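You operate a simulated robot arm through the tools that you are given. There is no shell and no other tool. Be economical: measure what you need, move in short steps, check, and stop when the job is done.

You run a simulated robot arm. Do the job below in one go: nothing can be reset, and whatever is moved stays where it is left.

TASK
Run the orange funnel's sand into tin T2 and return the tin.
Fine: tin in the small drip tray, funnel over it till it runs empty; shut the shutter, funnel back over the mould, tin back on the blue pad. Where these are worked on the way, their far stop is far enough and under half their travel is too little: orange funnel.
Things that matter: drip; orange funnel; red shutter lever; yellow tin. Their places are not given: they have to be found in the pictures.

The check looks at the end state, three seconds after you hand in, the way a careful person would. Anything else that was tipped, shoved, dropped, spilled or broken makes it a failure.

THE ROBOT
A 6-joint arm with a two-finger parallel gripper, fixed in place. Base frame: the origin is at the foot of the arm, x ahead of it, y to its left, z up; the work surface is at about z = 850. Readings come in mm, degrees, newtons and seconds.
With the tool pointing down near the work surface it reaches from about 260 to 680 mm from the base axis. Its first joint turns from -66.0 to 66.0 degrees. Payload 2.9 kg.
The TCP is the grasp point between the finger pads, 30 mm short of the fingertips. In the tool frame z runs along the fingers and y along their closing line. Largest opening 110 mm; finger width 20, thickness 10; the body of the gripper, 48 by 112 mm, starts 55 mm behind the TCP.
Orientation is that of the tool frame in the base frame, as a unit quaternion [x, y, z, w]. With the fingers straight down and closing along the base's y, the tool's x points along the base's -x, its y along +y and its z along -z.

THE INTERFACE
- The arm moves only by the tool apply_moves. Its argument "targets" is a list of rows, each a list of 6 numbers: the shift along the tool's x, y, z in units of 150 mm (1.0 is 150 mm), then the turn, a rotation vector about the tool's x, y, z in units of 90 degrees (1.0 is 90 degrees). In form: [[x, y, z, rx, ry, rz], ...]. A call has 1 to 10 rows; each row is the pose to reach, as a shift and turn from the pose commanded when the call began, along the tool's axes at that moment. "claw" is the gripper command, from -1 (shut) to 1 (fully open), values between in proportion, set as the call begins (left out, the last holds). A call with a number of a shift or a turn outside -1 to 1 is refused whole. Each row takes 0.2 s and may step no farther than 50 mm and 8.6 degrees from the row before; otherwise, or with a gripper value out of range, the whole call is refused. A pose out of reach is approached as far as the arm can. The call stops where the force on the tool passes 40 N (or 10 N more than at its start, if that is more) or the arm is blocked; 0.2 s more then pass. The fingers move at their own pace (about 108 mm/s each) and stop on an object; they squeeze with about 38 N. The grip force told is the motor's: it shows also when the fingers shut on nothing. Time passes only in rows, and 0.2 s behind the last, so rows that repeat a pose let the fingers close. The reply holds the time, the measured pose of the TCP, the force on the tool along the base axes, the opening and the grip force, in the units named above and with some noise, with the torque about the TCP (base axes, N m) and any sound that the robot's microphone picked up.
- Cameras (640 x 400 px; columns grow to the right, rows downward): "scene" is fixed at [71.9, 426.4, 1391]; the picture's right is [-0.83, -0.56, 0.00], its down [-0.28, 0.41, -0.87] and it looks along [0.49, -0.72, -0.49] (base axes); focal length 332 px, centre (320, 200). "wrist" rides on the gripper at [72, 17, -103] in the tool frame; the picture's right is [-0.23, 0.97, 0.00], its down [-0.76, -0.18, -0.62] and it looks along [-0.61, -0.14, 0.78] (tool axes); focal length 222 px, centre (320, 200).
- snapshot(camera): a new picture of that camera. No time passes.
- pixel_to_xyz(camera, pixels): there is no depth. For up to 12 entries [column, row, z] of the newest picture of that camera ("zoom" is the newest enlarged one), the place [x, y] in the base frame at which the ray of that pixel passes the height z, good to about 2 mm. No time passes.
- inspect(camera, box): a new picture of the part [left, top, right, bottom] of that camera's present view, enlarged. No time passes.
- sign_off(): hands the job in; it is judged then, once.

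Work in short steps. Measure before you move; look again where a grasp or a placing could have gone wrong, and mend it. You have 80 turns and 54 pictures in all, those below and enlarged ones among them. Open the gripper and draw the arm clear of the work before you hand the job in, unless the task says otherwise; then end with one line.

The tools are called after "Request:" as name(argument=value, ...) on one line, values as JSON. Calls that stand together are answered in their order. apply_moves: Moves the arm, as the interface text tells. Its arguments: {"type":"object","properties":{"targets":{"type":"array","items":{"type":"array","items":{"type":"number"}}},"claw":{"type":"number"}},"required":["targets"]} The other tools are called the same way: snapshot (camera) takes a picture; pixel_to_xyz (camera, pixels) gives the place at which the rays of pixels pass given heights; inspect (camera, box) takes an enlarged picture of a part of a camera's view; sign_off () hands the job in.

At the start:

```text
time_s: 0.0
tool_pos: [415.0, -54.2, 1234.6]
tool_rot: [0.0, 1.0, 0.001, 0.0]
wrist_force: [-0.1, -1.4, -0.4]
wrist_torque: [0.05, -0.01, -0.02]
gripper_width: 110.1
grasp_force: 0.1
```

scene: 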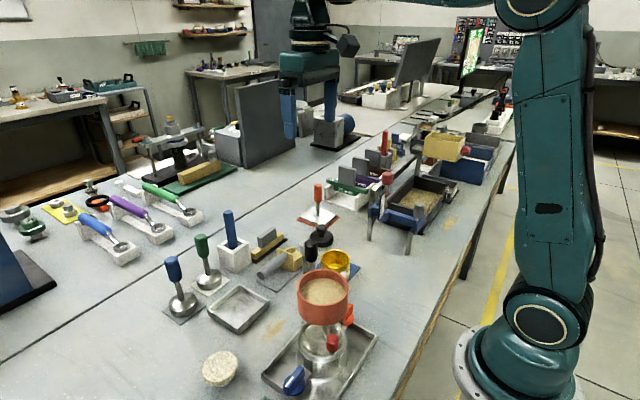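
wrist: 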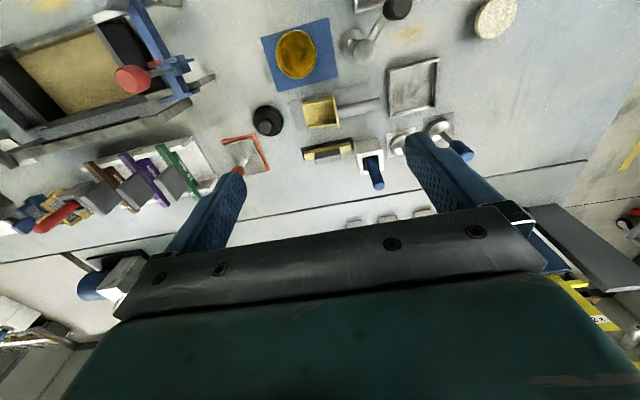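

The scene shows the orange funnel around (325,300), the yellow tin at (335,262), and a small tray at (238,308). I'll enlarge these areas.

Request:
inspect(camera="scene", box=[240, 220, 400, 400])

Request:
inspect(camera="scene", box=[340, 100, 500, 260])

Request:
inspect(camera="scene", box=[150, 190, 350, 350])

```text
2.22 times, centred on (320, 310) of scene
```

zoom: 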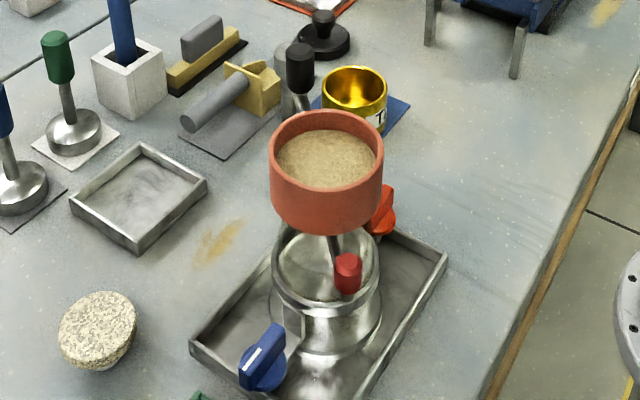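

```text
2.50 times, centred on (420, 180) of scene
```

zoom: 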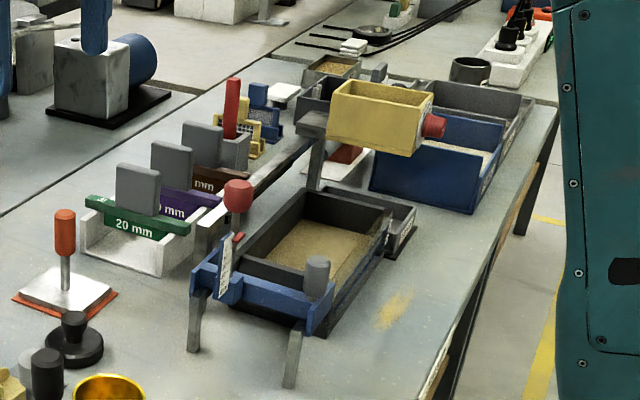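

```text
2.50 times, centred on (250, 270) of scene
```

zoom: 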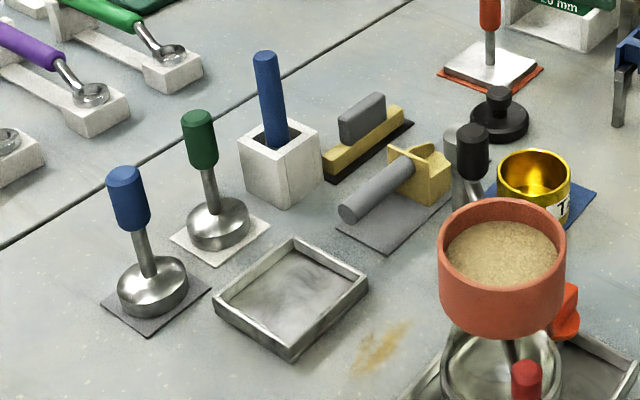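

Next I get approximate positions of the main items from the scene picture.

Request:
pixel_to_xyz(camera="scene", pixels=[[325, 290, 1000], [325, 290, 1050], [335, 262, 900], [238, 308, 855], [310, 345, 900], [333, 343, 950], [293, 380, 880], [320, 380, 855], [310, 250, 980], [349, 314, 950], [222, 368, 870], [313, 270, 850]])

Request:
pixel_to_xyz(camera="wrist", pixels=[[296, 52, 850], [296, 52, 900], [412, 88, 850], [497, 18, 870], [362, 45, 850], [398, 8, 950], [267, 120, 860]])

```text
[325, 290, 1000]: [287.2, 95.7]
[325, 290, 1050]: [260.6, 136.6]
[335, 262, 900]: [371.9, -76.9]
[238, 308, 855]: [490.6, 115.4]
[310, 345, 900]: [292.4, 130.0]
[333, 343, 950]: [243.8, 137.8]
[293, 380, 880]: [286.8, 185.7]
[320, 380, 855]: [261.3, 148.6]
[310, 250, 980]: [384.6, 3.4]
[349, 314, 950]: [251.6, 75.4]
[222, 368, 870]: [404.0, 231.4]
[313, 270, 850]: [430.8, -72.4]
```

```text
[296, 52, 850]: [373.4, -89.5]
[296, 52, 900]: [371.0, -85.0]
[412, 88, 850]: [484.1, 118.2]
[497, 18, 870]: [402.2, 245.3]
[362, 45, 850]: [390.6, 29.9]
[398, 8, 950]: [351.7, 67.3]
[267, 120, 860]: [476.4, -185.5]
```

The tin is at about (372,-87), the small tray at (487,117), and the post at about (390,30). I'll move the wrist camera back and to the left to look down on the funnel.

Request:
apply_moves(targets=[[0.25, 0.2, 0, 0, 0, 0], [0.5, 0.4, 0, 0, 0, 0], [0.73, 0.6, 0, 0, 0, 0], [0.73, 0.8, 0, 0, 0, 0]])

Request:
snapshot(camera="wrist")

```text
time_s: 1.0
tool_pos: [304.6, 64.5, 1237.7]
tool_rot: [0.0, 1.0, 0.0, 0.0]
wrist_force: [0.1, -1.0, -0.4]
wrist_torque: [0.02, 0.0, -0.01]
gripper_width: 109.7
grasp_force: 0.0
```

```text
48 pictures are left
```

wrist: 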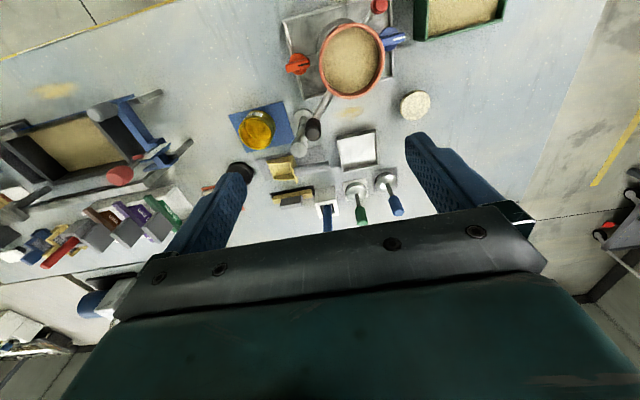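

Request:
inspect(camera="wrist", box=[220, 0, 440, 190])

```text
2.11 times, centred on (330, 95) of wrist
```

zoom: 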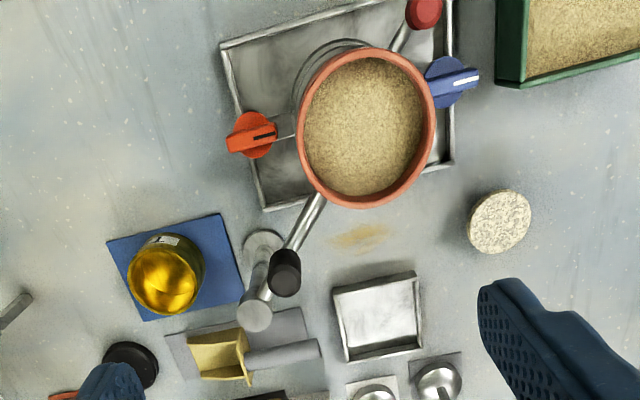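

I'll triangulate the funnel rim, post top, black handle, red knob and tin from the two views.

Request:
pixel_to_xyz(camera="scene", pixels=[[322.7, 292, 950], [322.7, 292, 1050], [304, 244, 950], [304, 244, 1050], [310.8, 242, 950], [310.8, 242, 1050], [332.6, 339, 900], [332.6, 339, 1000], [335.8, 259.5, 900], [335.8, 259.5, 950]])

Request:
pixel_to_xyz(camera="wrist", pixels=[[351.3, 60.9, 950], [351.3, 60.9, 1050], [294.5, 149.5, 950], [294.5, 149.5, 1050], [313, 128, 950], [313, 128, 1050], [374.5, 5, 900], [374.5, 5, 1000], [253, 132, 900], [253, 132, 950], [357, 149, 855], [302, 115, 850]])

```text
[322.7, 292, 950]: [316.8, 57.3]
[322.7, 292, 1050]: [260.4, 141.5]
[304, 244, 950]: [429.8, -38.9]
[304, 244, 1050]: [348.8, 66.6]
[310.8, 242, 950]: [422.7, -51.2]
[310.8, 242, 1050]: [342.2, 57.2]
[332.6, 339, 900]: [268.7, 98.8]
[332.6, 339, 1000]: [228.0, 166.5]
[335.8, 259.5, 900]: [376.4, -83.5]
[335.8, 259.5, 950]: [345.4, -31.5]
```

```text
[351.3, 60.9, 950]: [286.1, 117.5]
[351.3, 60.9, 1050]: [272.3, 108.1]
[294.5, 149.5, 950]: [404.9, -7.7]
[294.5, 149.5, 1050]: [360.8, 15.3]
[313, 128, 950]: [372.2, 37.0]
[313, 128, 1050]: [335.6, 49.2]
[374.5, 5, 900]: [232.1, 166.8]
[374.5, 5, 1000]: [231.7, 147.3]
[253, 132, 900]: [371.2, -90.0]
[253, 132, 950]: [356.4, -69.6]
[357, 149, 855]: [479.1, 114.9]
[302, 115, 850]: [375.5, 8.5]
```

Rough results: funnel rim (279,111,1015), post (388,3), handle top (343,49,1043), red knob (234,152,978). I'll enlarge the funnel and lever from both cameras.

Request:
inspect(camera="scene", box=[280, 230, 370, 300])

Request:
inspect(camera="scene", box=[270, 290, 380, 390])

```text
5.71 times, centred on (325, 265) of scene
```

zoom: 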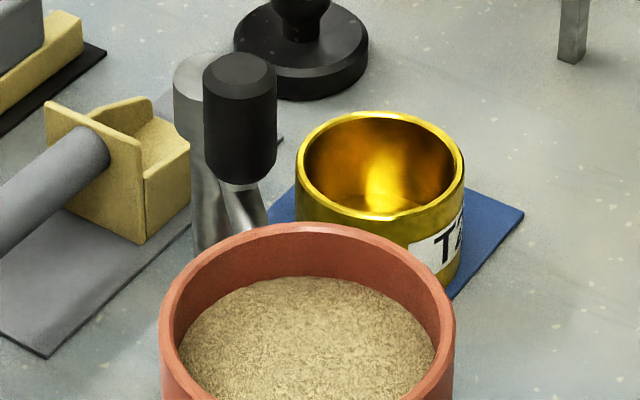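

```text
4.00 times, centred on (325, 340) of scene
```

zoom: 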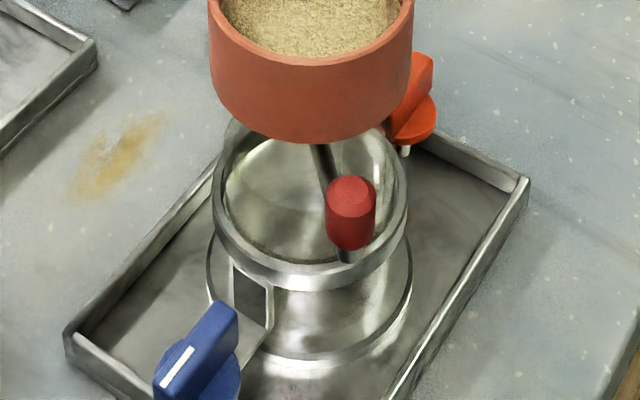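

The tin is a cylinder about 67 mm across at about (372,-87). I'll move above it and look down.

Request:
apply_moves(targets=[[-0.1, -0.3, 0, 0, 0, 0], [-0.2, -0.6, 0, 0, 0, 0], [-0.35, -0.85, 0.1, 0, 0, 0], [-0.45, -1.0, 0.3, 0, 0, 0], [-0.45, -1.0, 0.6, 0, 0, 0], [-0.45, -1.0, 0.9, 0, 0, 0], [-0.45, -1.0, 0.95, 0, 0, 0]])

Request:
snapshot(camera="wrist")

```text
time_s: 2.6
tool_pos: [373.8, -86.0, 1094.4]
tool_rot: [0.0, 1.0, 0.0, 0.0]
wrist_force: [0.0, 0.0, -0.6]
wrist_torque: [-0.01, 0.05, 0.01]
gripper_width: 109.9
grasp_force: 0.1
```

```text
44 pictures are left
```

wrist: 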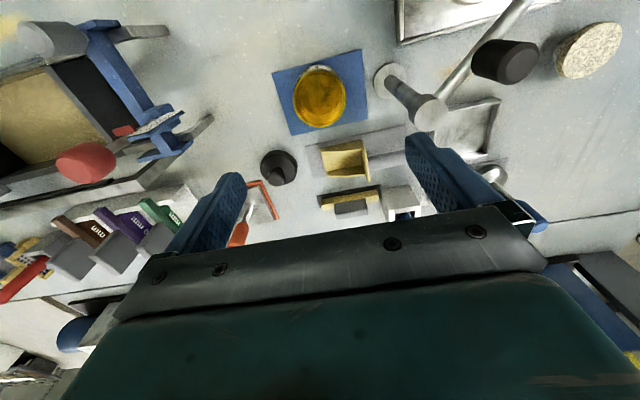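

Request:
inspect(camera="wrist", box=[260, 0, 420, 150])

```text
2.67 times, centred on (340, 75) of wrist
```

zoom: 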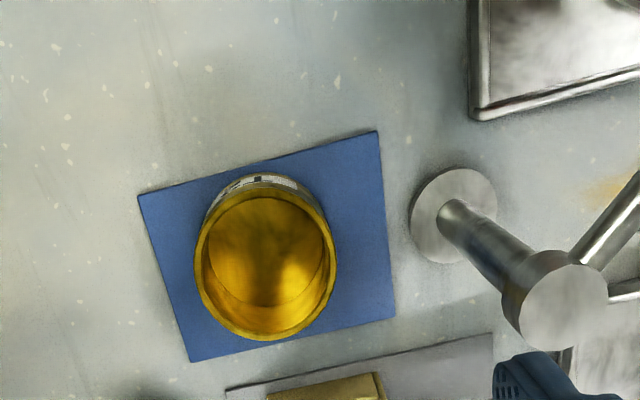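

Triangulating the tin rim, pad corners, post base and post cap.

Request:
pixel_to_xyz(camera="zoom", pixels=[[267, 267, 890], [267, 267, 900], [267, 267, 910], [138, 195, 851], [376, 130, 851], [396, 308, 851], [190, 362, 851], [455, 215, 850], [566, 308, 985], [196, 272, 900], [337, 262, 900], [265, 176, 851]])

Request:
pixel_to_xyz(camera="scene", pixels=[[331.6, 265.1, 851], [335.7, 257.2, 890], [335.7, 257.2, 900], [335.7, 257.2, 910], [321.2, 257.5, 900], [350.4, 258.5, 900]])

```text
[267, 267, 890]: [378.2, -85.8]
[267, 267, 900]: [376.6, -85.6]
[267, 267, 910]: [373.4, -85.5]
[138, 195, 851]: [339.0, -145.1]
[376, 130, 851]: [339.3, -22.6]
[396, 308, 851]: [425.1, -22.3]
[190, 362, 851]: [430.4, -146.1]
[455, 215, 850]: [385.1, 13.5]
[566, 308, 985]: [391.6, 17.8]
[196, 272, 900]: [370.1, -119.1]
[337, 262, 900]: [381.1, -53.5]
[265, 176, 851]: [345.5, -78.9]
```

```text
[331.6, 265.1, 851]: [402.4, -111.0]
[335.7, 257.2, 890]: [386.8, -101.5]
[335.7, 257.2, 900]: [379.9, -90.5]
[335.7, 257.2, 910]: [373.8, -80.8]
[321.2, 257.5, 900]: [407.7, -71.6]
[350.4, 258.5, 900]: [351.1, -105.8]
```

Tin rim centre is (375.5,-85.5) with the top at about 905. I'll descend in two calls, stopping with the tips at about 872 to clear the tray walls later.

Request:
apply_moves(targets=[[-0.01, 0, 0.3, 0, 0, 0], [-0.01, 0, 0.6, 0, 0, 0], [-0.01, 0, 0.9, 0, 0, 0], [-0.01, 0, 0.9, 0, 0, 0]])

Request:
inspect(camera="wrist", box=[200, 0, 520, 200])

```text
time_s: 3.6
tool_pos: [376.8, -88.1, 960.7]
tool_rot: [0.0, 1.0, 0.0, 0.0]
wrist_force: [0.0, 0.2, -0.4]
wrist_torque: [0.0, 0.0, -0.02]
gripper_width: 109.9
grasp_force: 0.1
```

```text
2.00 times, centred on (360, 100) of wrist
```

zoom: 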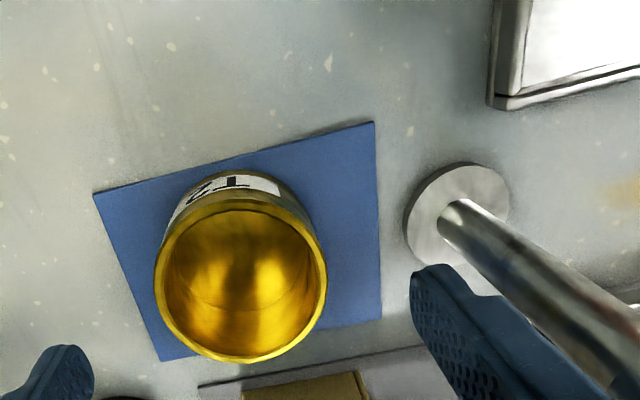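

I'll verify the rim centre in this closer view before the final descent.

Request:
pixel_to_xyz(camera="zoom", pixels=[[241, 283, 905], [155, 290, 905], [326, 275, 905], [250, 362, 905], [233, 205, 905], [235, 185, 870], [93, 193, 851], [375, 122, 851], [382, 318, 851], [163, 361, 851]])

```text
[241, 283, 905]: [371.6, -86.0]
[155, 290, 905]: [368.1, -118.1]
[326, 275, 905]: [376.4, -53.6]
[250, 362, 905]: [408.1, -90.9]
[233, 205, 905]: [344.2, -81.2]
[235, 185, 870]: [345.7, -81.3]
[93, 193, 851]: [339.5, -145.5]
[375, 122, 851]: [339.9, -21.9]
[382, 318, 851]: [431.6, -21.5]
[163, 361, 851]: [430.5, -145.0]
```

The rim centre is about (374,-86), in line with the commanded pose. I descend to about z = 900 and close.

Request:
apply_moves(targets=[[0, -0.01, 0.2, 0, 0, 0], [0, -0.01, 0.38, 0, 0, 0], [0, -0.01, 0.38, 0, 0, 0]])

Request:
apply_moves(claw=-1, targets=[[0, 0, 0, 0, 0, 0], [0, 0, 0, 0, 0, 0], [0, 0, 0, 0, 0, 0]])

```text
time_s: 4.4
tool_pos: [374.7, -88.4, 901.3]
tool_rot: [0.0, 1.0, 0.001, 0.0]
wrist_force: [-0.2, -0.5, 0.0]
wrist_torque: [-0.02, 0.01, -0.03]
gripper_width: 110.3
grasp_force: 0.1
```

```text
time_s: 5.2
tool_pos: [375.1, -88.8, 901.7]
tool_rot: [0.0, 1.0, 0.0, 0.0]
wrist_force: [0.6, 0.1, -0.3]
wrist_torque: [-0.01, 0.01, -0.02]
gripper_width: 66.9
grasp_force: 38.5
```

The tin is gripped at 67 mm. I lift it straight up.

Request:
apply_moves(targets=[[0, 0, -0.2, 0, 0, 0], [0, 0, -0.5, 0, 0, 0], [0, 0, -0.8, 0, 0, 0], [0, 0, -1.0, 0, 0, 0]])

Request:
apply_moves(targets=[[-0.1, 0, -0.25, 0, 0, 0], [-0.3, 0.15, -0.4, 0, 0, 0], [-0.5, 0.35, -0.4, 0, 0, 0], [-0.7, 0.6, -0.4, 0, 0, 0], [-0.73, 0.9, -0.4, 0, 0, 0], [-0.73, 1.0, -0.4, 0, 0, 0]])

Request:
snapshot(camera="wrist")

```text
time_s: 6.2
tool_pos: [376.6, -86.0, 1053.8]
tool_rot: [0.0, 1.0, 0.0, 0.0]
wrist_force: [1.0, 0.3, -1.0]
wrist_torque: [0.01, 0.0, -0.02]
gripper_width: 66.8
grasp_force: 37.7
```

```text
time_s: 7.6
tool_pos: [484.4, 63.1, 1110.3]
tool_rot: [0.0, 1.0, 0.001, 0.0]
wrist_force: [-1.3, -0.4, -0.8]
wrist_torque: [0.03, 0.0, -0.01]
gripper_width: 66.9
grasp_force: 38.2
```

```text
41 pictures are left
```

wrist: 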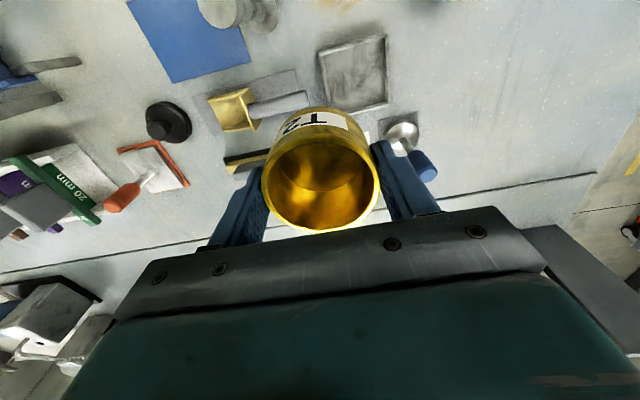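

Now I measure the tray, whose outer corners are near (318,47), (386,35), (390,103) and (325,110).

Request:
inspect(camera="wrist", box=[290, 20, 450, 120])

Request:
inspect(camera="scene", box=[195, 270, 285, 340])

```text
4.00 times, centred on (370, 70) of wrist
```

zoom: 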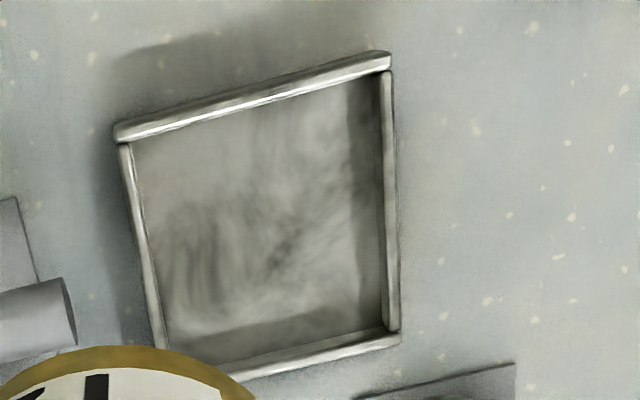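

```text
5.71 times, centred on (240, 305) of scene
```

zoom: 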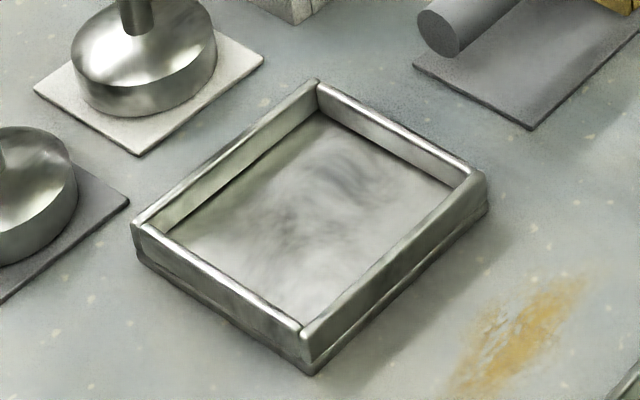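

Request:
pixel_to_xyz(camera="zoom", pixels=[[317, 80, 865], [485, 172, 865], [302, 332, 865], [135, 222, 865], [317, 80, 870], [485, 172, 870], [302, 332, 870], [135, 222, 870], [310, 373, 850], [137, 255, 850]])

Request:
pixel_to_xyz(camera="wrist", pixels=[[318.75, 52, 865], [387.5, 33.75, 865], [390, 103.75, 865], [318.75, 52, 870], [387.5, 33.75, 870], [390, 103.75, 870], [323.7, 54.5, 852], [385.5, 101, 870]])

```text
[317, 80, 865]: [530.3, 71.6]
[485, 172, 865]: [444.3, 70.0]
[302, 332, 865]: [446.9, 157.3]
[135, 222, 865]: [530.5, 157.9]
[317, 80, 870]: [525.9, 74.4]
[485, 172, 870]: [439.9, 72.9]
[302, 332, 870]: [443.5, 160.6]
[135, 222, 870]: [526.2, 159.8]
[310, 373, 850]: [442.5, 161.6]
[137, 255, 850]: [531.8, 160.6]
```

```text
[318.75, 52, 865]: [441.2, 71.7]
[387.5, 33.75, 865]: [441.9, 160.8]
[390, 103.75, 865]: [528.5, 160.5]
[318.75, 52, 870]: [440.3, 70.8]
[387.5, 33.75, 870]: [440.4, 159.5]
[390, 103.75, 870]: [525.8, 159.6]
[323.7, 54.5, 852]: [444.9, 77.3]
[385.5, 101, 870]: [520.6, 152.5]
```

The tray centre is (485.5,115.5), the rim about 867. I'll check the neighbouring stamps' clearance.

Request:
pixel_to_xyz(camera="scene", pixels=[[236.8, 281, 865], [210.8, 304, 865], [228.8, 236, 950], [200.8, 259, 950], [256, 213, 950], [294, 250, 885], [262, 265, 880]])

```text
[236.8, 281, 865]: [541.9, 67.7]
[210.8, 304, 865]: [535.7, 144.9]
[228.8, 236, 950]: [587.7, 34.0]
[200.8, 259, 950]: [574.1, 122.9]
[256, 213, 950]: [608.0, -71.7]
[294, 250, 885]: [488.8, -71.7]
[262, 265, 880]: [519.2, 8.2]
```

Stamp handles sit at x≈540, clear of the gripper (x up to 510). I centre over the tray and descend.

Request:
apply_moves(targets=[[-0.01, 0.2, 0, 0, 0, 0], [-0.01, 0.34, 0, 0, 0, 0], [-0.01, 0.34, 0.3, 0, 0, 0], [-0.01, 0.34, 0.6, 0, 0, 0], [-0.01, 0.34, 0.9, 0, 0, 0], [-0.01, 0.34, 1.0, 0, 0, 0], [-0.01, 0.34, 1.0, 0, 0, 0]])

Request:
apply_moves(targets=[[0, 0, 0.15, 0, 0, 0], [0, 0, 0.25, 0, 0, 0], [0, 0, 0.32, 0, 0, 0], [0, 0, 0.35, 0, 0, 0]])

Request:
inspect(camera="scene", box=[175, 210, 305, 350])

```text
time_s: 9.2
tool_pos: [485.4, 115.2, 960.0]
tool_rot: [0.0, 1.0, 0.0, 0.0]
wrist_force: [-1.2, -0.5, -0.2]
wrist_torque: [0.01, -0.05, 0.01]
gripper_width: 67.1
grasp_force: 38.1
```

```text
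time_s: 10.2
tool_pos: [485.4, 114.5, 907.1]
tool_rot: [0.0, 1.0, -0.001, 0.0]
wrist_force: [0.7, -0.4, -2.3]
wrist_torque: [0.01, 0.0, -0.01]
gripper_width: 66.7
grasp_force: 37.7
```

```text
2.86 times, centred on (240, 280) of scene
```

zoom: 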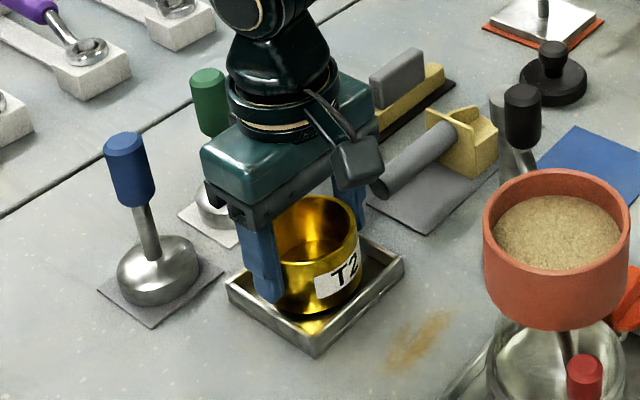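

The tin is inside the tray, just above the floor. I lower in small steps until there is contact.

Request:
apply_moves(targets=[[0, 0, 0.01, 0, 0, 0], [0, 0, 0.02, 0, 0, 0]])

```text
time_s: 10.8
tool_pos: [486.1, 114.2, 904.8]
tool_rot: [0.0, 1.0, 0.0, 0.0]
wrist_force: [0.2, -0.1, -1.7]
wrist_torque: [0.04, 0.01, -0.01]
gripper_width: 67.1
grasp_force: 37.6
```

Request:
apply_moves(targets=[[0, 0, 0.01, 0, 0, 0], [0, 0, 0.015, 0, 0, 0], [0, 0, 0.015, 0, 0, 0]])

```text
time_s: 11.6
tool_pos: [484.8, 114.0, 903.5]
tool_rot: [0.0, 1.0, 0.0, 0.001]
wrist_force: [-3.4, 0.1, 13.5]
wrist_torque: [0.06, 0.22, -0.07]
gripper_width: 66.9
grasp_force: 37.9
```

There is floor contact at 13.5 N. I ease up slightly, then open to about 90 mm.

Request:
apply_moves(targets=[[0, 0, -0.008, 0, 0, 0], [0, 0, -0.008, 0, 0, 0]])

Request:
apply_moves(claw=0.64, targets=[[0, 0, 0, 0, 0, 0], [0, 0, 0, 0, 0, 0]])

Request:
apply_moves(targets=[[0, 0, -0.1, 0, 0, 0], [0, 0, -0.3, 0, 0, 0], [0, 0, -0.6, 0, 0, 0], [0, 0, -0.9, 0, 0, 0], [0, 0, -1.0, 0, 0, 0]])

Request:
snapshot(camera="wrist")

```text
time_s: 12.2
tool_pos: [487.1, 113.3, 904.0]
tool_rot: [0.0, 1.0, 0.001, 0.0]
wrist_force: [0.3, 1.3, 1.1]
wrist_torque: [0.06, -0.04, 0.04]
gripper_width: 66.7
grasp_force: 38.0
```

```text
time_s: 12.8
tool_pos: [485.1, 113.9, 903.9]
tool_rot: [0.0, 1.0, 0.0, 0.0]
wrist_force: [0.2, 0.4, -0.6]
wrist_torque: [-0.01, 0.01, 0.02]
gripper_width: 89.9
grasp_force: 0.1
```

```text
time_s: 14.0
tool_pos: [487.1, 113.9, 1053.7]
tool_rot: [0.0, 1.0, 0.0, 0.001]
wrist_force: [0.1, 0.9, 0.5]
wrist_torque: [0.03, -0.01, 0.01]
gripper_width: 90.1
grasp_force: 0.1
```

```text
37 pictures are left
```

wrist: 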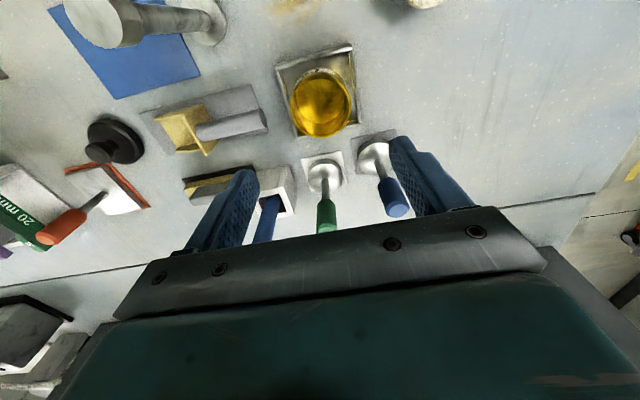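

The tin sits in the tray. Next I rise, turn the tool about 85° and move towards the funnel, so the camera sees it from the +y side.

Request:
apply_moves(claw=1, targets=[[0, 0, -0.2, 0, 0, 0.09], [0, 0.05, -0.4, 0, 0, 0.18], [0.1, 0.12, -0.5, 0, 0, 0.27], [0.25, 0.2, -0.5, 0, 0, 0.36], [0.4, 0.27, -0.5, 0, 0, 0.45], [0.55, 0.35, -0.5, 0, 0, 0.54], [0.7, 0.4, -0.5, 0, 0, 0.63], [0.85, 0.45, -0.5, 0, 0, 0.72], [0.95, 0.5, -0.45, 0, 0, 0.81], [1.0, 0.55, -0.35, 0, 0, 0.9]])

Request:
snapshot(camera="wrist")

```text
time_s: 16.2
tool_pos: [335.2, 195.1, 1108.0]
tool_rot: [0.65, 0.76, 0.0, 0.0]
wrist_force: [-0.5, -0.3, 0.6]
wrist_torque: [0.0, 0.0, 0.01]
gripper_width: 110.2
grasp_force: 0.0
```

```text
36 pictures are left
```

wrist: 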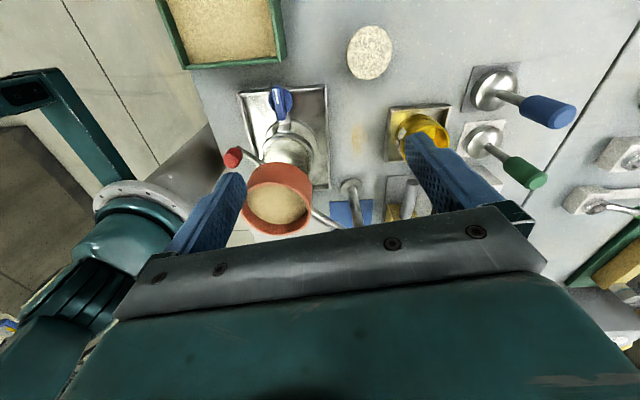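

Request:
inspect(camera="wrist", box=[200, 70, 360, 240])

Request:
pixel_to_xyz(camera="wrist", pixels=[[493, 90, 865], [484, 139, 865], [547, 111, 970], [547, 111, 990], [525, 172, 970], [525, 172, 990], [233, 157, 960], [233, 157, 980], [233, 157, 1000]])

```text
2.35 times, centred on (280, 155) of wrist
```

zoom: 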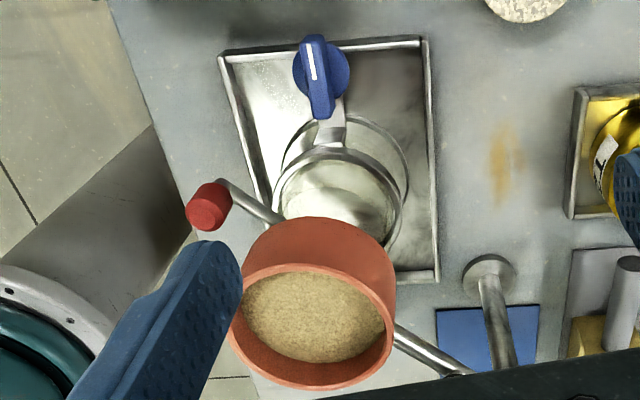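

```text
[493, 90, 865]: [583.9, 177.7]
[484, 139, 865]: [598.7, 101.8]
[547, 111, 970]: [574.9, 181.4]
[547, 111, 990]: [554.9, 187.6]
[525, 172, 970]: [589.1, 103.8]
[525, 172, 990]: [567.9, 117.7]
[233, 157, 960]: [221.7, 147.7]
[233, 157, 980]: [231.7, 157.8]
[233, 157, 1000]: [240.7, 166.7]
```

The red knob stands on a bent rod pointing outward, at about (232,156,980). The stamps are about 57 mm clear of where the swung knob will be. Next I hover over the black handle with the fingers set to close across the radial arm.

Request:
apply_moves(targets=[[-0.2, -0.02, 0, 0, 0, -0.08], [-0.4, -0.04, 0, 0, 0, -0.16], [-0.6, -0.06, 0, 0, 0, -0.24], [-0.8, -0.08, 0, 0, 0, -0.32], [-0.983, -0.1, 0, 0, 0, -0.4], [-0.983, -0.1, 0, 0, 0, -0.4]])

Request:
snapshot(camera="wrist")

Request:
snapshot(camera="scene")

```text
time_s: 17.6
tool_pos: [346.2, 50.2, 1107.9]
tool_rot: [0.382, 0.924, 0.0, -0.001]
wrist_force: [0.2, -0.1, -0.4]
wrist_torque: [-0.01, 0.01, 0.03]
gripper_width: 110.1
grasp_force: 0.1
```

```text
34 pictures are left
```

wrist: 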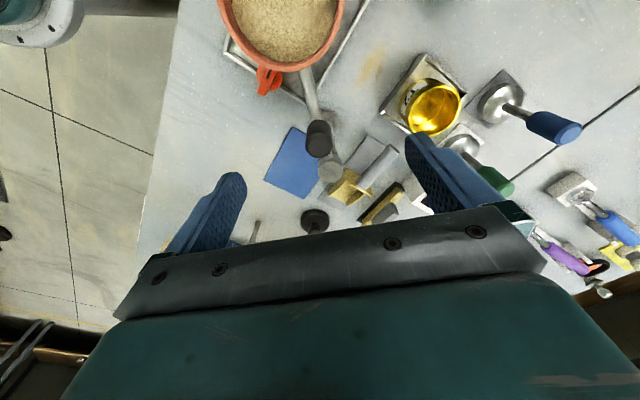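

```text
33 pictures are left
```

scene: 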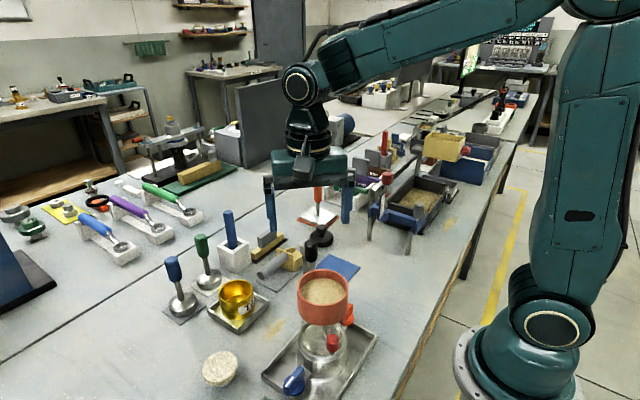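

Request:
inspect(camera="wrist", box=[260, 60, 390, 220])

```text
2.50 times, centred on (325, 140) of wrist
```

zoom: 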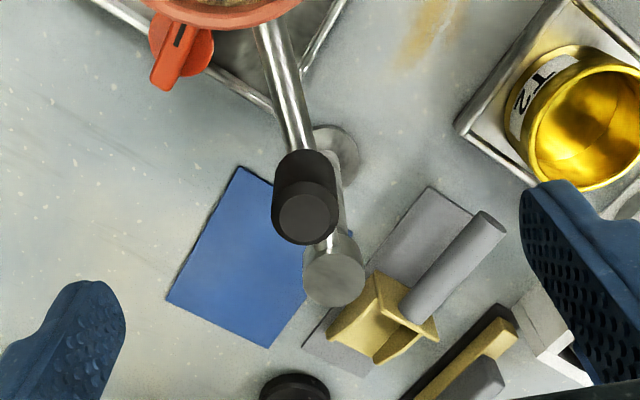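

Request:
pixel_to_xyz(camera="zoom", pixels=[[304, 216, 1010], [304, 216, 1030], [304, 216, 1043], [304, 165, 990], [304, 165, 1005], [335, 277, 980], [335, 277, 1000], [337, 150, 850]])

Request:
pixel_to_xyz(camera="scene", pixels=[[310.8, 242, 1000], [310.8, 242, 1020], [310.8, 242, 1040], [304, 244, 980], [304, 244, 1000]])

```text
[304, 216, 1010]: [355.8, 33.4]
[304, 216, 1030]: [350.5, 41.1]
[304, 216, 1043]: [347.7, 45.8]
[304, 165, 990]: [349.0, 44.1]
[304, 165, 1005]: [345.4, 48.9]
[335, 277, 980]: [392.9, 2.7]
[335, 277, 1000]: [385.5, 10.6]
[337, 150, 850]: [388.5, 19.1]
```

```text
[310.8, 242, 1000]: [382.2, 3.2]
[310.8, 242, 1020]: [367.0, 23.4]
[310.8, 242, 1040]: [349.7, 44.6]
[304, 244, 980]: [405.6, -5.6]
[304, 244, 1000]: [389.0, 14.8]
```

The handle top is about (348,45.5,1041), the post axis about (386,11). I align, lower to z≈1027 and close on the handle.

Request:
apply_moves(targets=[[-0.041, 0, 0.2, 0, 0, 0], [-0.041, 0, 0.4, 0, 0, 0], [-0.041, 0, 0.527, 0, 0, 0], [-0.041, 0, 0.527, 0, 0, 0]])

Request:
inspect(camera="wrist", box=[180, 40, 460, 240])

```text
time_s: 18.6
tool_pos: [347.9, 44.8, 1030.0]
tool_rot: [0.382, 0.924, 0.0, 0.0]
wrist_force: [-0.2, 0.2, 0.3]
wrist_torque: [0.02, -0.04, 0.0]
gripper_width: 109.9
grasp_force: 0.1
```

```text
2.00 times, centred on (320, 140) of wrist
```

zoom: 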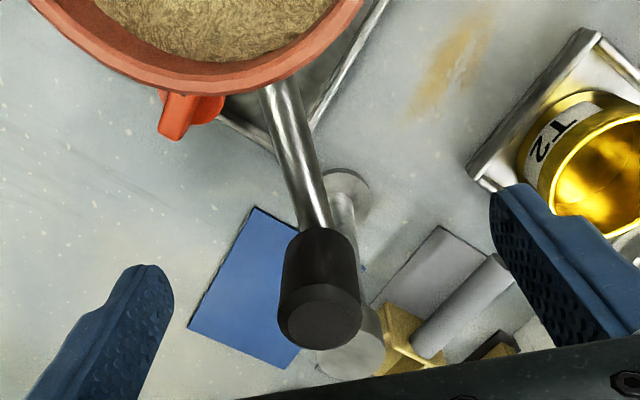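

Request:
pixel_to_xyz(camera="zoom", pixels=[[320, 312, 1030], [320, 312, 1041], [320, 312, 1050]])

```text
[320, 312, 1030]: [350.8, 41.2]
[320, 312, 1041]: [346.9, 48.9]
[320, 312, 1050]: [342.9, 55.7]
```

The handle is centred between the pads at about (347,47), so I close.

Request:
apply_moves(claw=-1, targets=[[0, 0, 0, 0, 0, 0], [0, 0, 0, 0, 0, 0], [0, 0, 0, 0, 0, 0], [0, 0, 0, 0, 0, 0]])

```text
time_s: 19.6
tool_pos: [349.4, 45.2, 1028.0]
tool_rot: [0.383, 0.924, 0.0, 0.0]
wrist_force: [-0.2, 0.1, -1.3]
wrist_torque: [-0.05, -0.08, 0.01]
gripper_width: 22.4
grasp_force: 45.2
```

The grip holds at 22.4 mm. I swing the first 40° clockwise about the post, turning the tool with it.

Request:
apply_moves(targets=[[-0.0013, 0.0474, 0, 0, 0, 0.0889], [-0.0093, 0.0941, 0, 0, 0, 0.1778], [-0.0237, 0.1392, 0, 0, 0, 0.2667], [-0.0441, 0.1819, 0, 0, 0, 0.3556], [-0.0704, 0.2214, 0, 0, 0, 0.4444]])

Request:
snapshot(camera="scene")

```text
time_s: 20.8
tool_pos: [378.5, 59.7, 1029.3]
tool_rot: [0.676, 0.737, -0.001, 0.0]
wrist_force: [-5.4, -6.5, 8.8]
wrist_torque: [0.48, 0.27, -0.22]
gripper_width: 22.2
grasp_force: 44.6
```

```text
30 pictures are left
```

scene: 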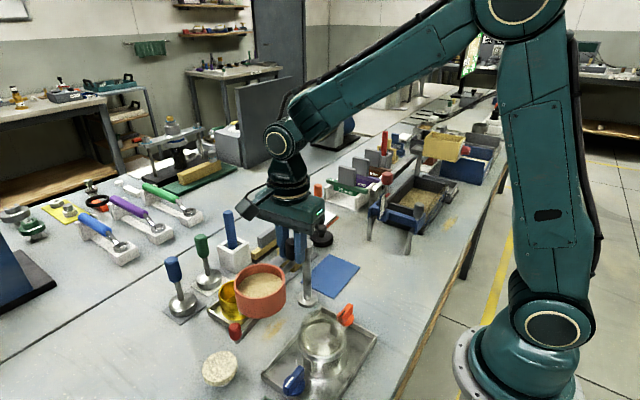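

The funnel swings freely and is halfway. I continue 40° with a slight inward correction.

Request:
apply_moves(targets=[[-0.0113, 0.046, 0, 0, 0, 0.0889], [-0.0189, 0.0913, 0, 0, 0, 0.1778], [-0.0328, 0.1351, 0, 0, 0, 0.2667], [-0.0526, 0.1766, 0, 0, 0, 0.3556], [-0.0781, 0.215, 0, 0, 0, 0.4444]])

Request:
snapshot(camera="scene")

Request:
snapshot(camera="wrist")

```text
time_s: 22.0
tool_pos: [415.3, 50.6, 1029.7]
tool_rot: [0.887, 0.462, 0.002, 0.0]
wrist_force: [-0.8, 13.0, 16.9]
wrist_torque: [-0.28, 0.63, -0.27]
gripper_width: 22.1
grasp_force: 45.1
```

```text
29 pictures are left
```

scene: 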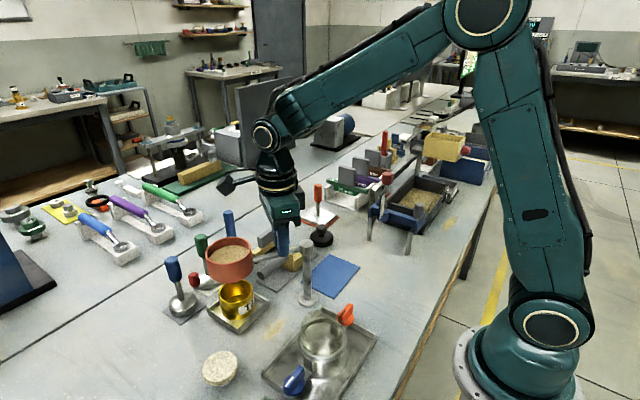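

```text
28 pictures are left
```

wrist: 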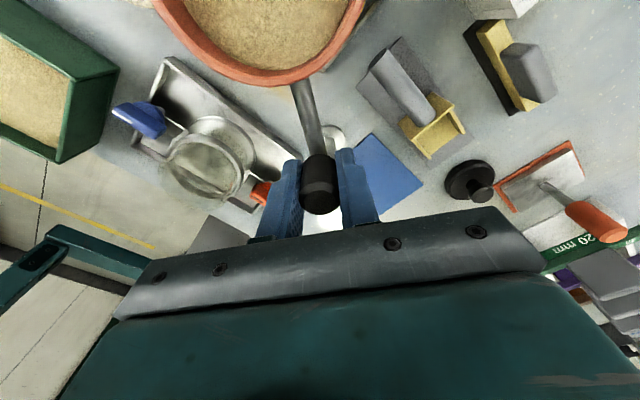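

Request:
pixel_to_xyz(camera="scene", pixels=[[230, 257, 1015], [230, 257, 1010], [195, 281, 980], [237, 288, 905], [308, 240, 1000]])

Request:
inspect(camera="scene", box=[160, 210, 320, 330])

```text
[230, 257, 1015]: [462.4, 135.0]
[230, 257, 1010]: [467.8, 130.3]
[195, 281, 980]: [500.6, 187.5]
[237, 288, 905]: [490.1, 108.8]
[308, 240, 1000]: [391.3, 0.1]
```

```text
3.33 times, centred on (240, 270) of scene
```

zoom: 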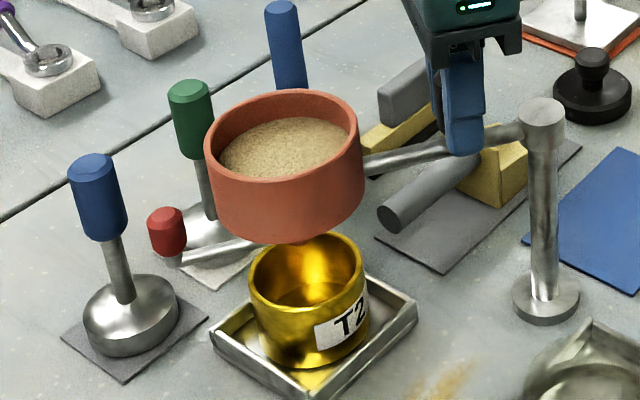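

The funnel is about 58° around, and the tray centre is at about 46°. I move 12° more, with the radius corrected outward.

Request:
apply_moves(targets=[[0.0087, 0.024, -0.004, 0, 0, 0.0445], [0.0087, 0.0474, -0.007, 0, 0, 0.0889], [0.0055, 0.0709, -0.007, 0, 0, 0.133], [0.0055, 0.0709, -0.007, 0, 0, 0.133]])

Request:
inspect(camera="scene", box=[160, 210, 320, 330])

```text
time_s: 23.0
tool_pos: [420.0, 47.0, 1030.6]
tool_rot: [0.93, 0.368, -0.003, 0.0]
wrist_force: [-23.7, 6.0, 14.9]
wrist_torque: [-0.15, -0.08, 0.48]
gripper_width: 22.1
grasp_force: 45.0
```

```text
3.33 times, centred on (240, 270) of scene
```

zoom: 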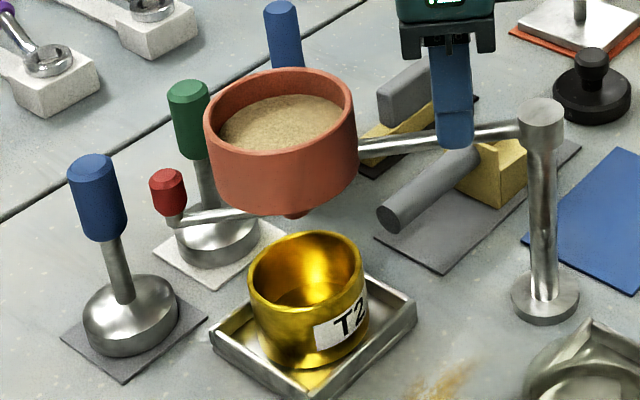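

Tangential resistance rose to 24 N, likely the far stop. I check the funnel position against the tin.

Request:
pixel_to_xyz(camera="scene", pixels=[[228, 241.5, 1015], [232.5, 273.5, 940], [232.5, 273.5, 950], [232.5, 273.5, 960], [190.5, 262, 980], [190.5, 262, 970], [232, 287, 905]])

Request:
snapshot(camera="wrist")

```text
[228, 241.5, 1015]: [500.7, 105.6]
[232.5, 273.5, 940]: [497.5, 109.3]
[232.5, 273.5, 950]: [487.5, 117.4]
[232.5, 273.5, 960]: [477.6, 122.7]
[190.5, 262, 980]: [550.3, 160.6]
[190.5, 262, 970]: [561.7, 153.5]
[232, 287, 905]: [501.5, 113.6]
```

```text
25 pictures are left
```

wrist: 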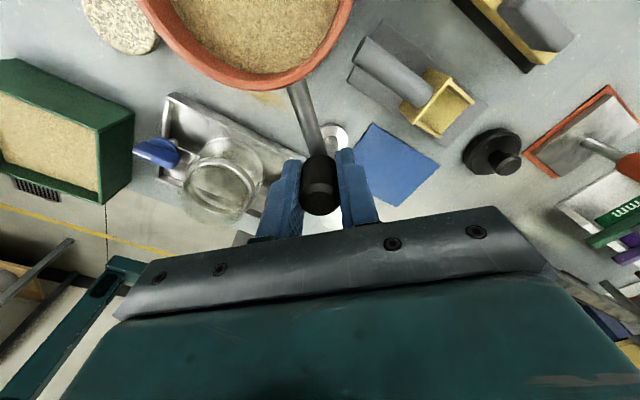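

The funnel is over the tin (within a few mm) and against its stop. I release the handle and rise.

Request:
apply_moves(claw=0, targets=[[0, 0, 0, 0, 0, 0], [0, 0, 0, 0, 0, 0]])

Request:
apply_moves(targets=[[0, 0, -0.2, 0, 0, 0], [0, 0, -0.5, 0, 0, 0], [0, 0, -0.7, 0, 0, 0]])

Request:
inspect(camera="scene", box=[160, 210, 320, 330])

Request:
snapshot(camera="wrist")

```text
time_s: 23.6
tool_pos: [422.1, 46.4, 1029.8]
tool_rot: [0.93, 0.367, 0.0, 0.0]
wrist_force: [0.5, 0.8, 1.7]
wrist_torque: [-0.02, -0.03, -0.01]
gripper_width: 55.3
grasp_force: 0.0
```

```text
time_s: 24.4
tool_pos: [421.8, 45.3, 1133.8]
tool_rot: [0.93, 0.367, -0.001, 0.0]
wrist_force: [0.5, 0.0, -0.4]
wrist_torque: [-0.02, -0.02, 0.01]
gripper_width: 55.2
grasp_force: 0.1
```

```text
3.33 times, centred on (240, 270) of scene
```

zoom: 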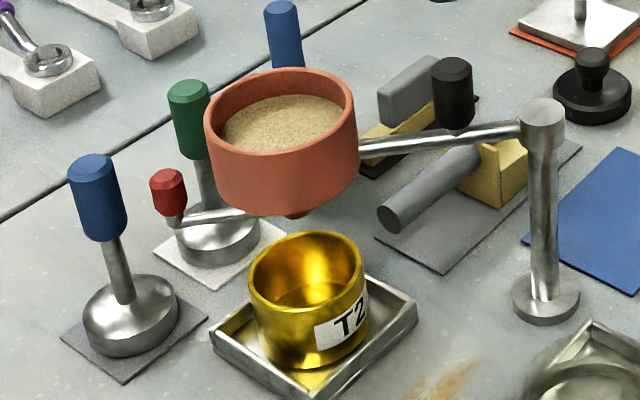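

```text
23 pictures are left
```

wrist: 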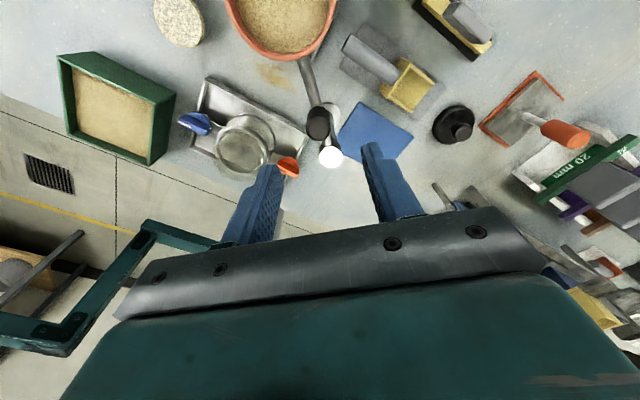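

The sand stays put, so the shutter is shut. The knob is at about (546,160,975), pointing radially outward. I move above it at the current yaw to measure.

Request:
apply_moves(claw=0.1, targets=[[0.3, 0, 0, 0, 0, 0], [0.6, 0, 0, 0, 0, 0], [0.9, 0, 0, 0, 0, 0], [1.0, 0, 0, 0, 0, 0], [1.0, 0, 0, 0, 0, 0]])

Request:
apply_moves(targets=[[0.125, 0, 0.1, 0, 0, 0], [0.125, 0, 0.25, 0, 0, 0], [0.125, 0, 0.25, 0, 0, 0]])

Request:
inspect(camera="wrist", box=[180, 0, 480, 220])

```text
time_s: 25.6
tool_pos: [532.3, 149.3, 1134.3]
tool_rot: [0.93, 0.367, -0.001, 0.0]
wrist_force: [0.0, -0.9, 0.2]
wrist_torque: [0.01, 0.03, 0.01]
gripper_width: 60.4
grasp_force: 0.0
```

```text
time_s: 26.4
tool_pos: [545.2, 160.0, 1097.3]
tool_rot: [0.93, 0.367, 0.0, 0.0]
wrist_force: [0.3, -1.3, -0.1]
wrist_torque: [0.01, 0.04, -0.02]
gripper_width: 60.8
grasp_force: 0.1
```

```text
1.82 times, centred on (330, 110) of wrist
```

zoom: 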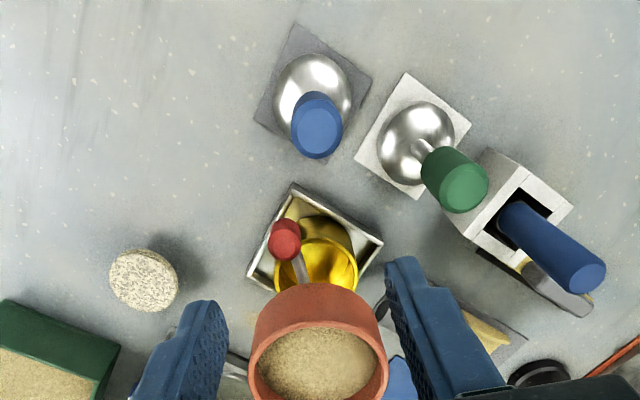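

Request:
pixel_to_xyz(camera="zoom", pixels=[[285, 243, 960], [285, 243, 975], [285, 243, 990], [318, 362, 1000], [318, 362, 1015], [318, 140, 960], [318, 140, 980], [468, 188, 960], [468, 188, 980], [326, 265, 907]])

Request:
pixel_to_xyz(camera="scene", pixels=[[190, 258, 960], [190, 258, 975], [190, 258, 990], [191, 264.5, 960], [191, 264.5, 975]])

```text
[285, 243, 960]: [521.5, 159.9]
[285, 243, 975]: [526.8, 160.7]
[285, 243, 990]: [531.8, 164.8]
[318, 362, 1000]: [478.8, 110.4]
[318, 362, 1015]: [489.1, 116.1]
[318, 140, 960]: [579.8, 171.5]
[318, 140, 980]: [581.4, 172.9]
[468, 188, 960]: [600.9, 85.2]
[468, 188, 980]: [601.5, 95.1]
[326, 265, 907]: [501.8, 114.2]
```

```text
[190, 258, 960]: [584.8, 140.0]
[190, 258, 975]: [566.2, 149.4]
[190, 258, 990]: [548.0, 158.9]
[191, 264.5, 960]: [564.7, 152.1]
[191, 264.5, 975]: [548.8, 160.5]
```

The knob's top is at about (535,165,1000). I shift over it, go down partway and recheck.

Request:
apply_moves(targets=[[-0.03, -0.065, 0.1, 0, 0, 0], [-0.03, -0.065, 0.36, 0, 0, 0], [-0.03, -0.065, 0.36, 0, 0, 0]])

Request:
inspect(camera="wrist", box=[180, 20, 480, 240])

```text
time_s: 27.2
tool_pos: [535.2, 164.1, 1041.9]
tool_rot: [0.93, 0.367, -0.001, 0.0]
wrist_force: [-0.1, 0.1, -0.4]
wrist_torque: [-0.03, -0.04, -0.01]
gripper_width: 60.8
grasp_force: 0.1
```

```text
1.82 times, centred on (330, 130) of wrist
```

zoom: 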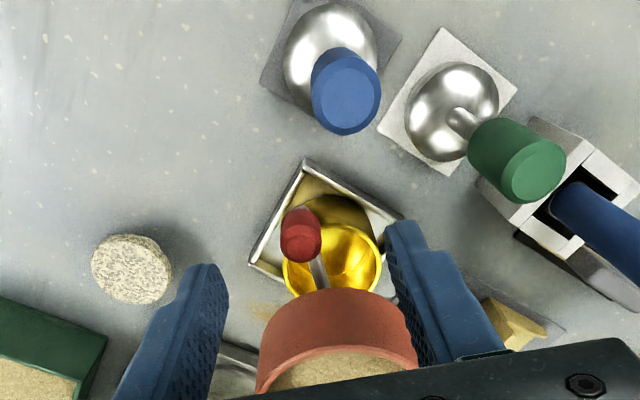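

Request:
pixel_to_xyz(camera="zoom", pixels=[[302, 244, 985], [302, 244, 995], [302, 244, 1005], [300, 212, 965], [300, 212, 975], [346, 98, 960]])

Request:
inspect(camera="scene", box=[150, 200, 290, 310])

```text
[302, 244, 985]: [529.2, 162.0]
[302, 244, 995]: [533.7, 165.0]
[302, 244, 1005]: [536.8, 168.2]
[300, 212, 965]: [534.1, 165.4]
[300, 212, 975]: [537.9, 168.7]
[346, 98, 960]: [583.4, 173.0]
```

```text
3.64 times, centred on (220, 255) of scene
```

zoom: 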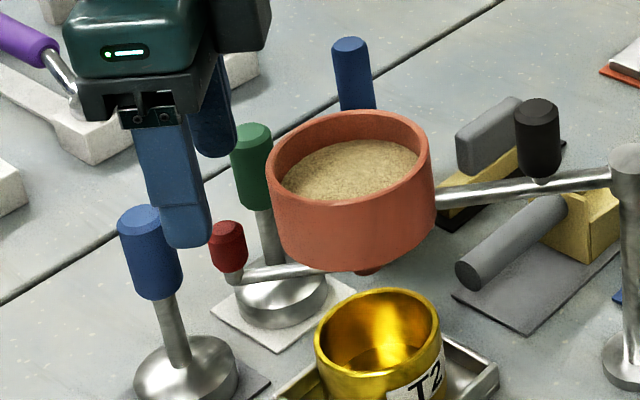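

The knob is at (534,165), spanning z≈963–995. I descend to z≈984 and close on it.

Request:
apply_moves(targets=[[0, 0, 0.15, 0, 0, 0], [0, 0, 0.3, 0, 0, 0], [0, 0, 0.38, 0, 0, 0], [0, 0, 0.38, 0, 0, 0]])

Request:
apply_moves(claw=-1, targets=[[0, 0, 0, 0, 0, 0], [0, 0, 0, 0, 0, 0], [0, 0, 0, 0, 0, 0]])

Request:
inspect(camera="scene", box=[150, 200, 290, 310])

```text
time_s: 28.2
tool_pos: [536.0, 166.3, 984.7]
tool_rot: [0.93, 0.367, 0.0, 0.0]
wrist_force: [-0.8, 0.8, -0.2]
wrist_torque: [-0.01, 0.0, -0.01]
gripper_width: 60.4
grasp_force: 0.0
```

```text
time_s: 29.0
tool_pos: [534.9, 166.3, 985.1]
tool_rot: [0.93, 0.368, -0.001, 0.0]
wrist_force: [-9.0, 9.0, -0.3]
wrist_torque: [-0.28, 0.39, -0.04]
gripper_width: 16.9
grasp_force: 45.5
```

```text
3.64 times, centred on (220, 255) of scene
```

zoom: 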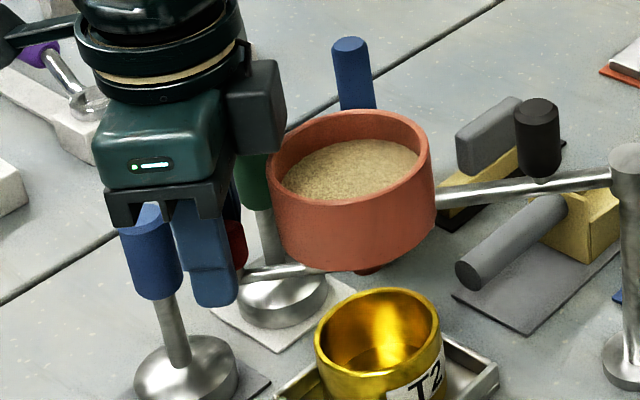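

The knob is gripped (16.9 mm) with a small tangential load. I test the clockwise direction gently, since that way pushes the arm against its own stop.

Request:
apply_moves(targets=[[0, 0.013, 0, 0, 0, 0.01], [0, 0.026, 0, 0, 0, 0.02], [0, 0.04, 0, 0, 0, 0.03]])

```text
time_s: 29.8
tool_pos: [534.9, 167.0, 985.8]
tool_rot: [0.935, 0.355, -0.003, -0.003]
wrist_force: [-10.1, 5.2, 4.1]
wrist_torque: [0.33, -0.32, 0.25]
gripper_width: 17.2
grasp_force: 45.0
stopped in row 3: the force on the tool passed its limit at 42 N (the readings are from after the stop); the commanded pose is now the measured one
```

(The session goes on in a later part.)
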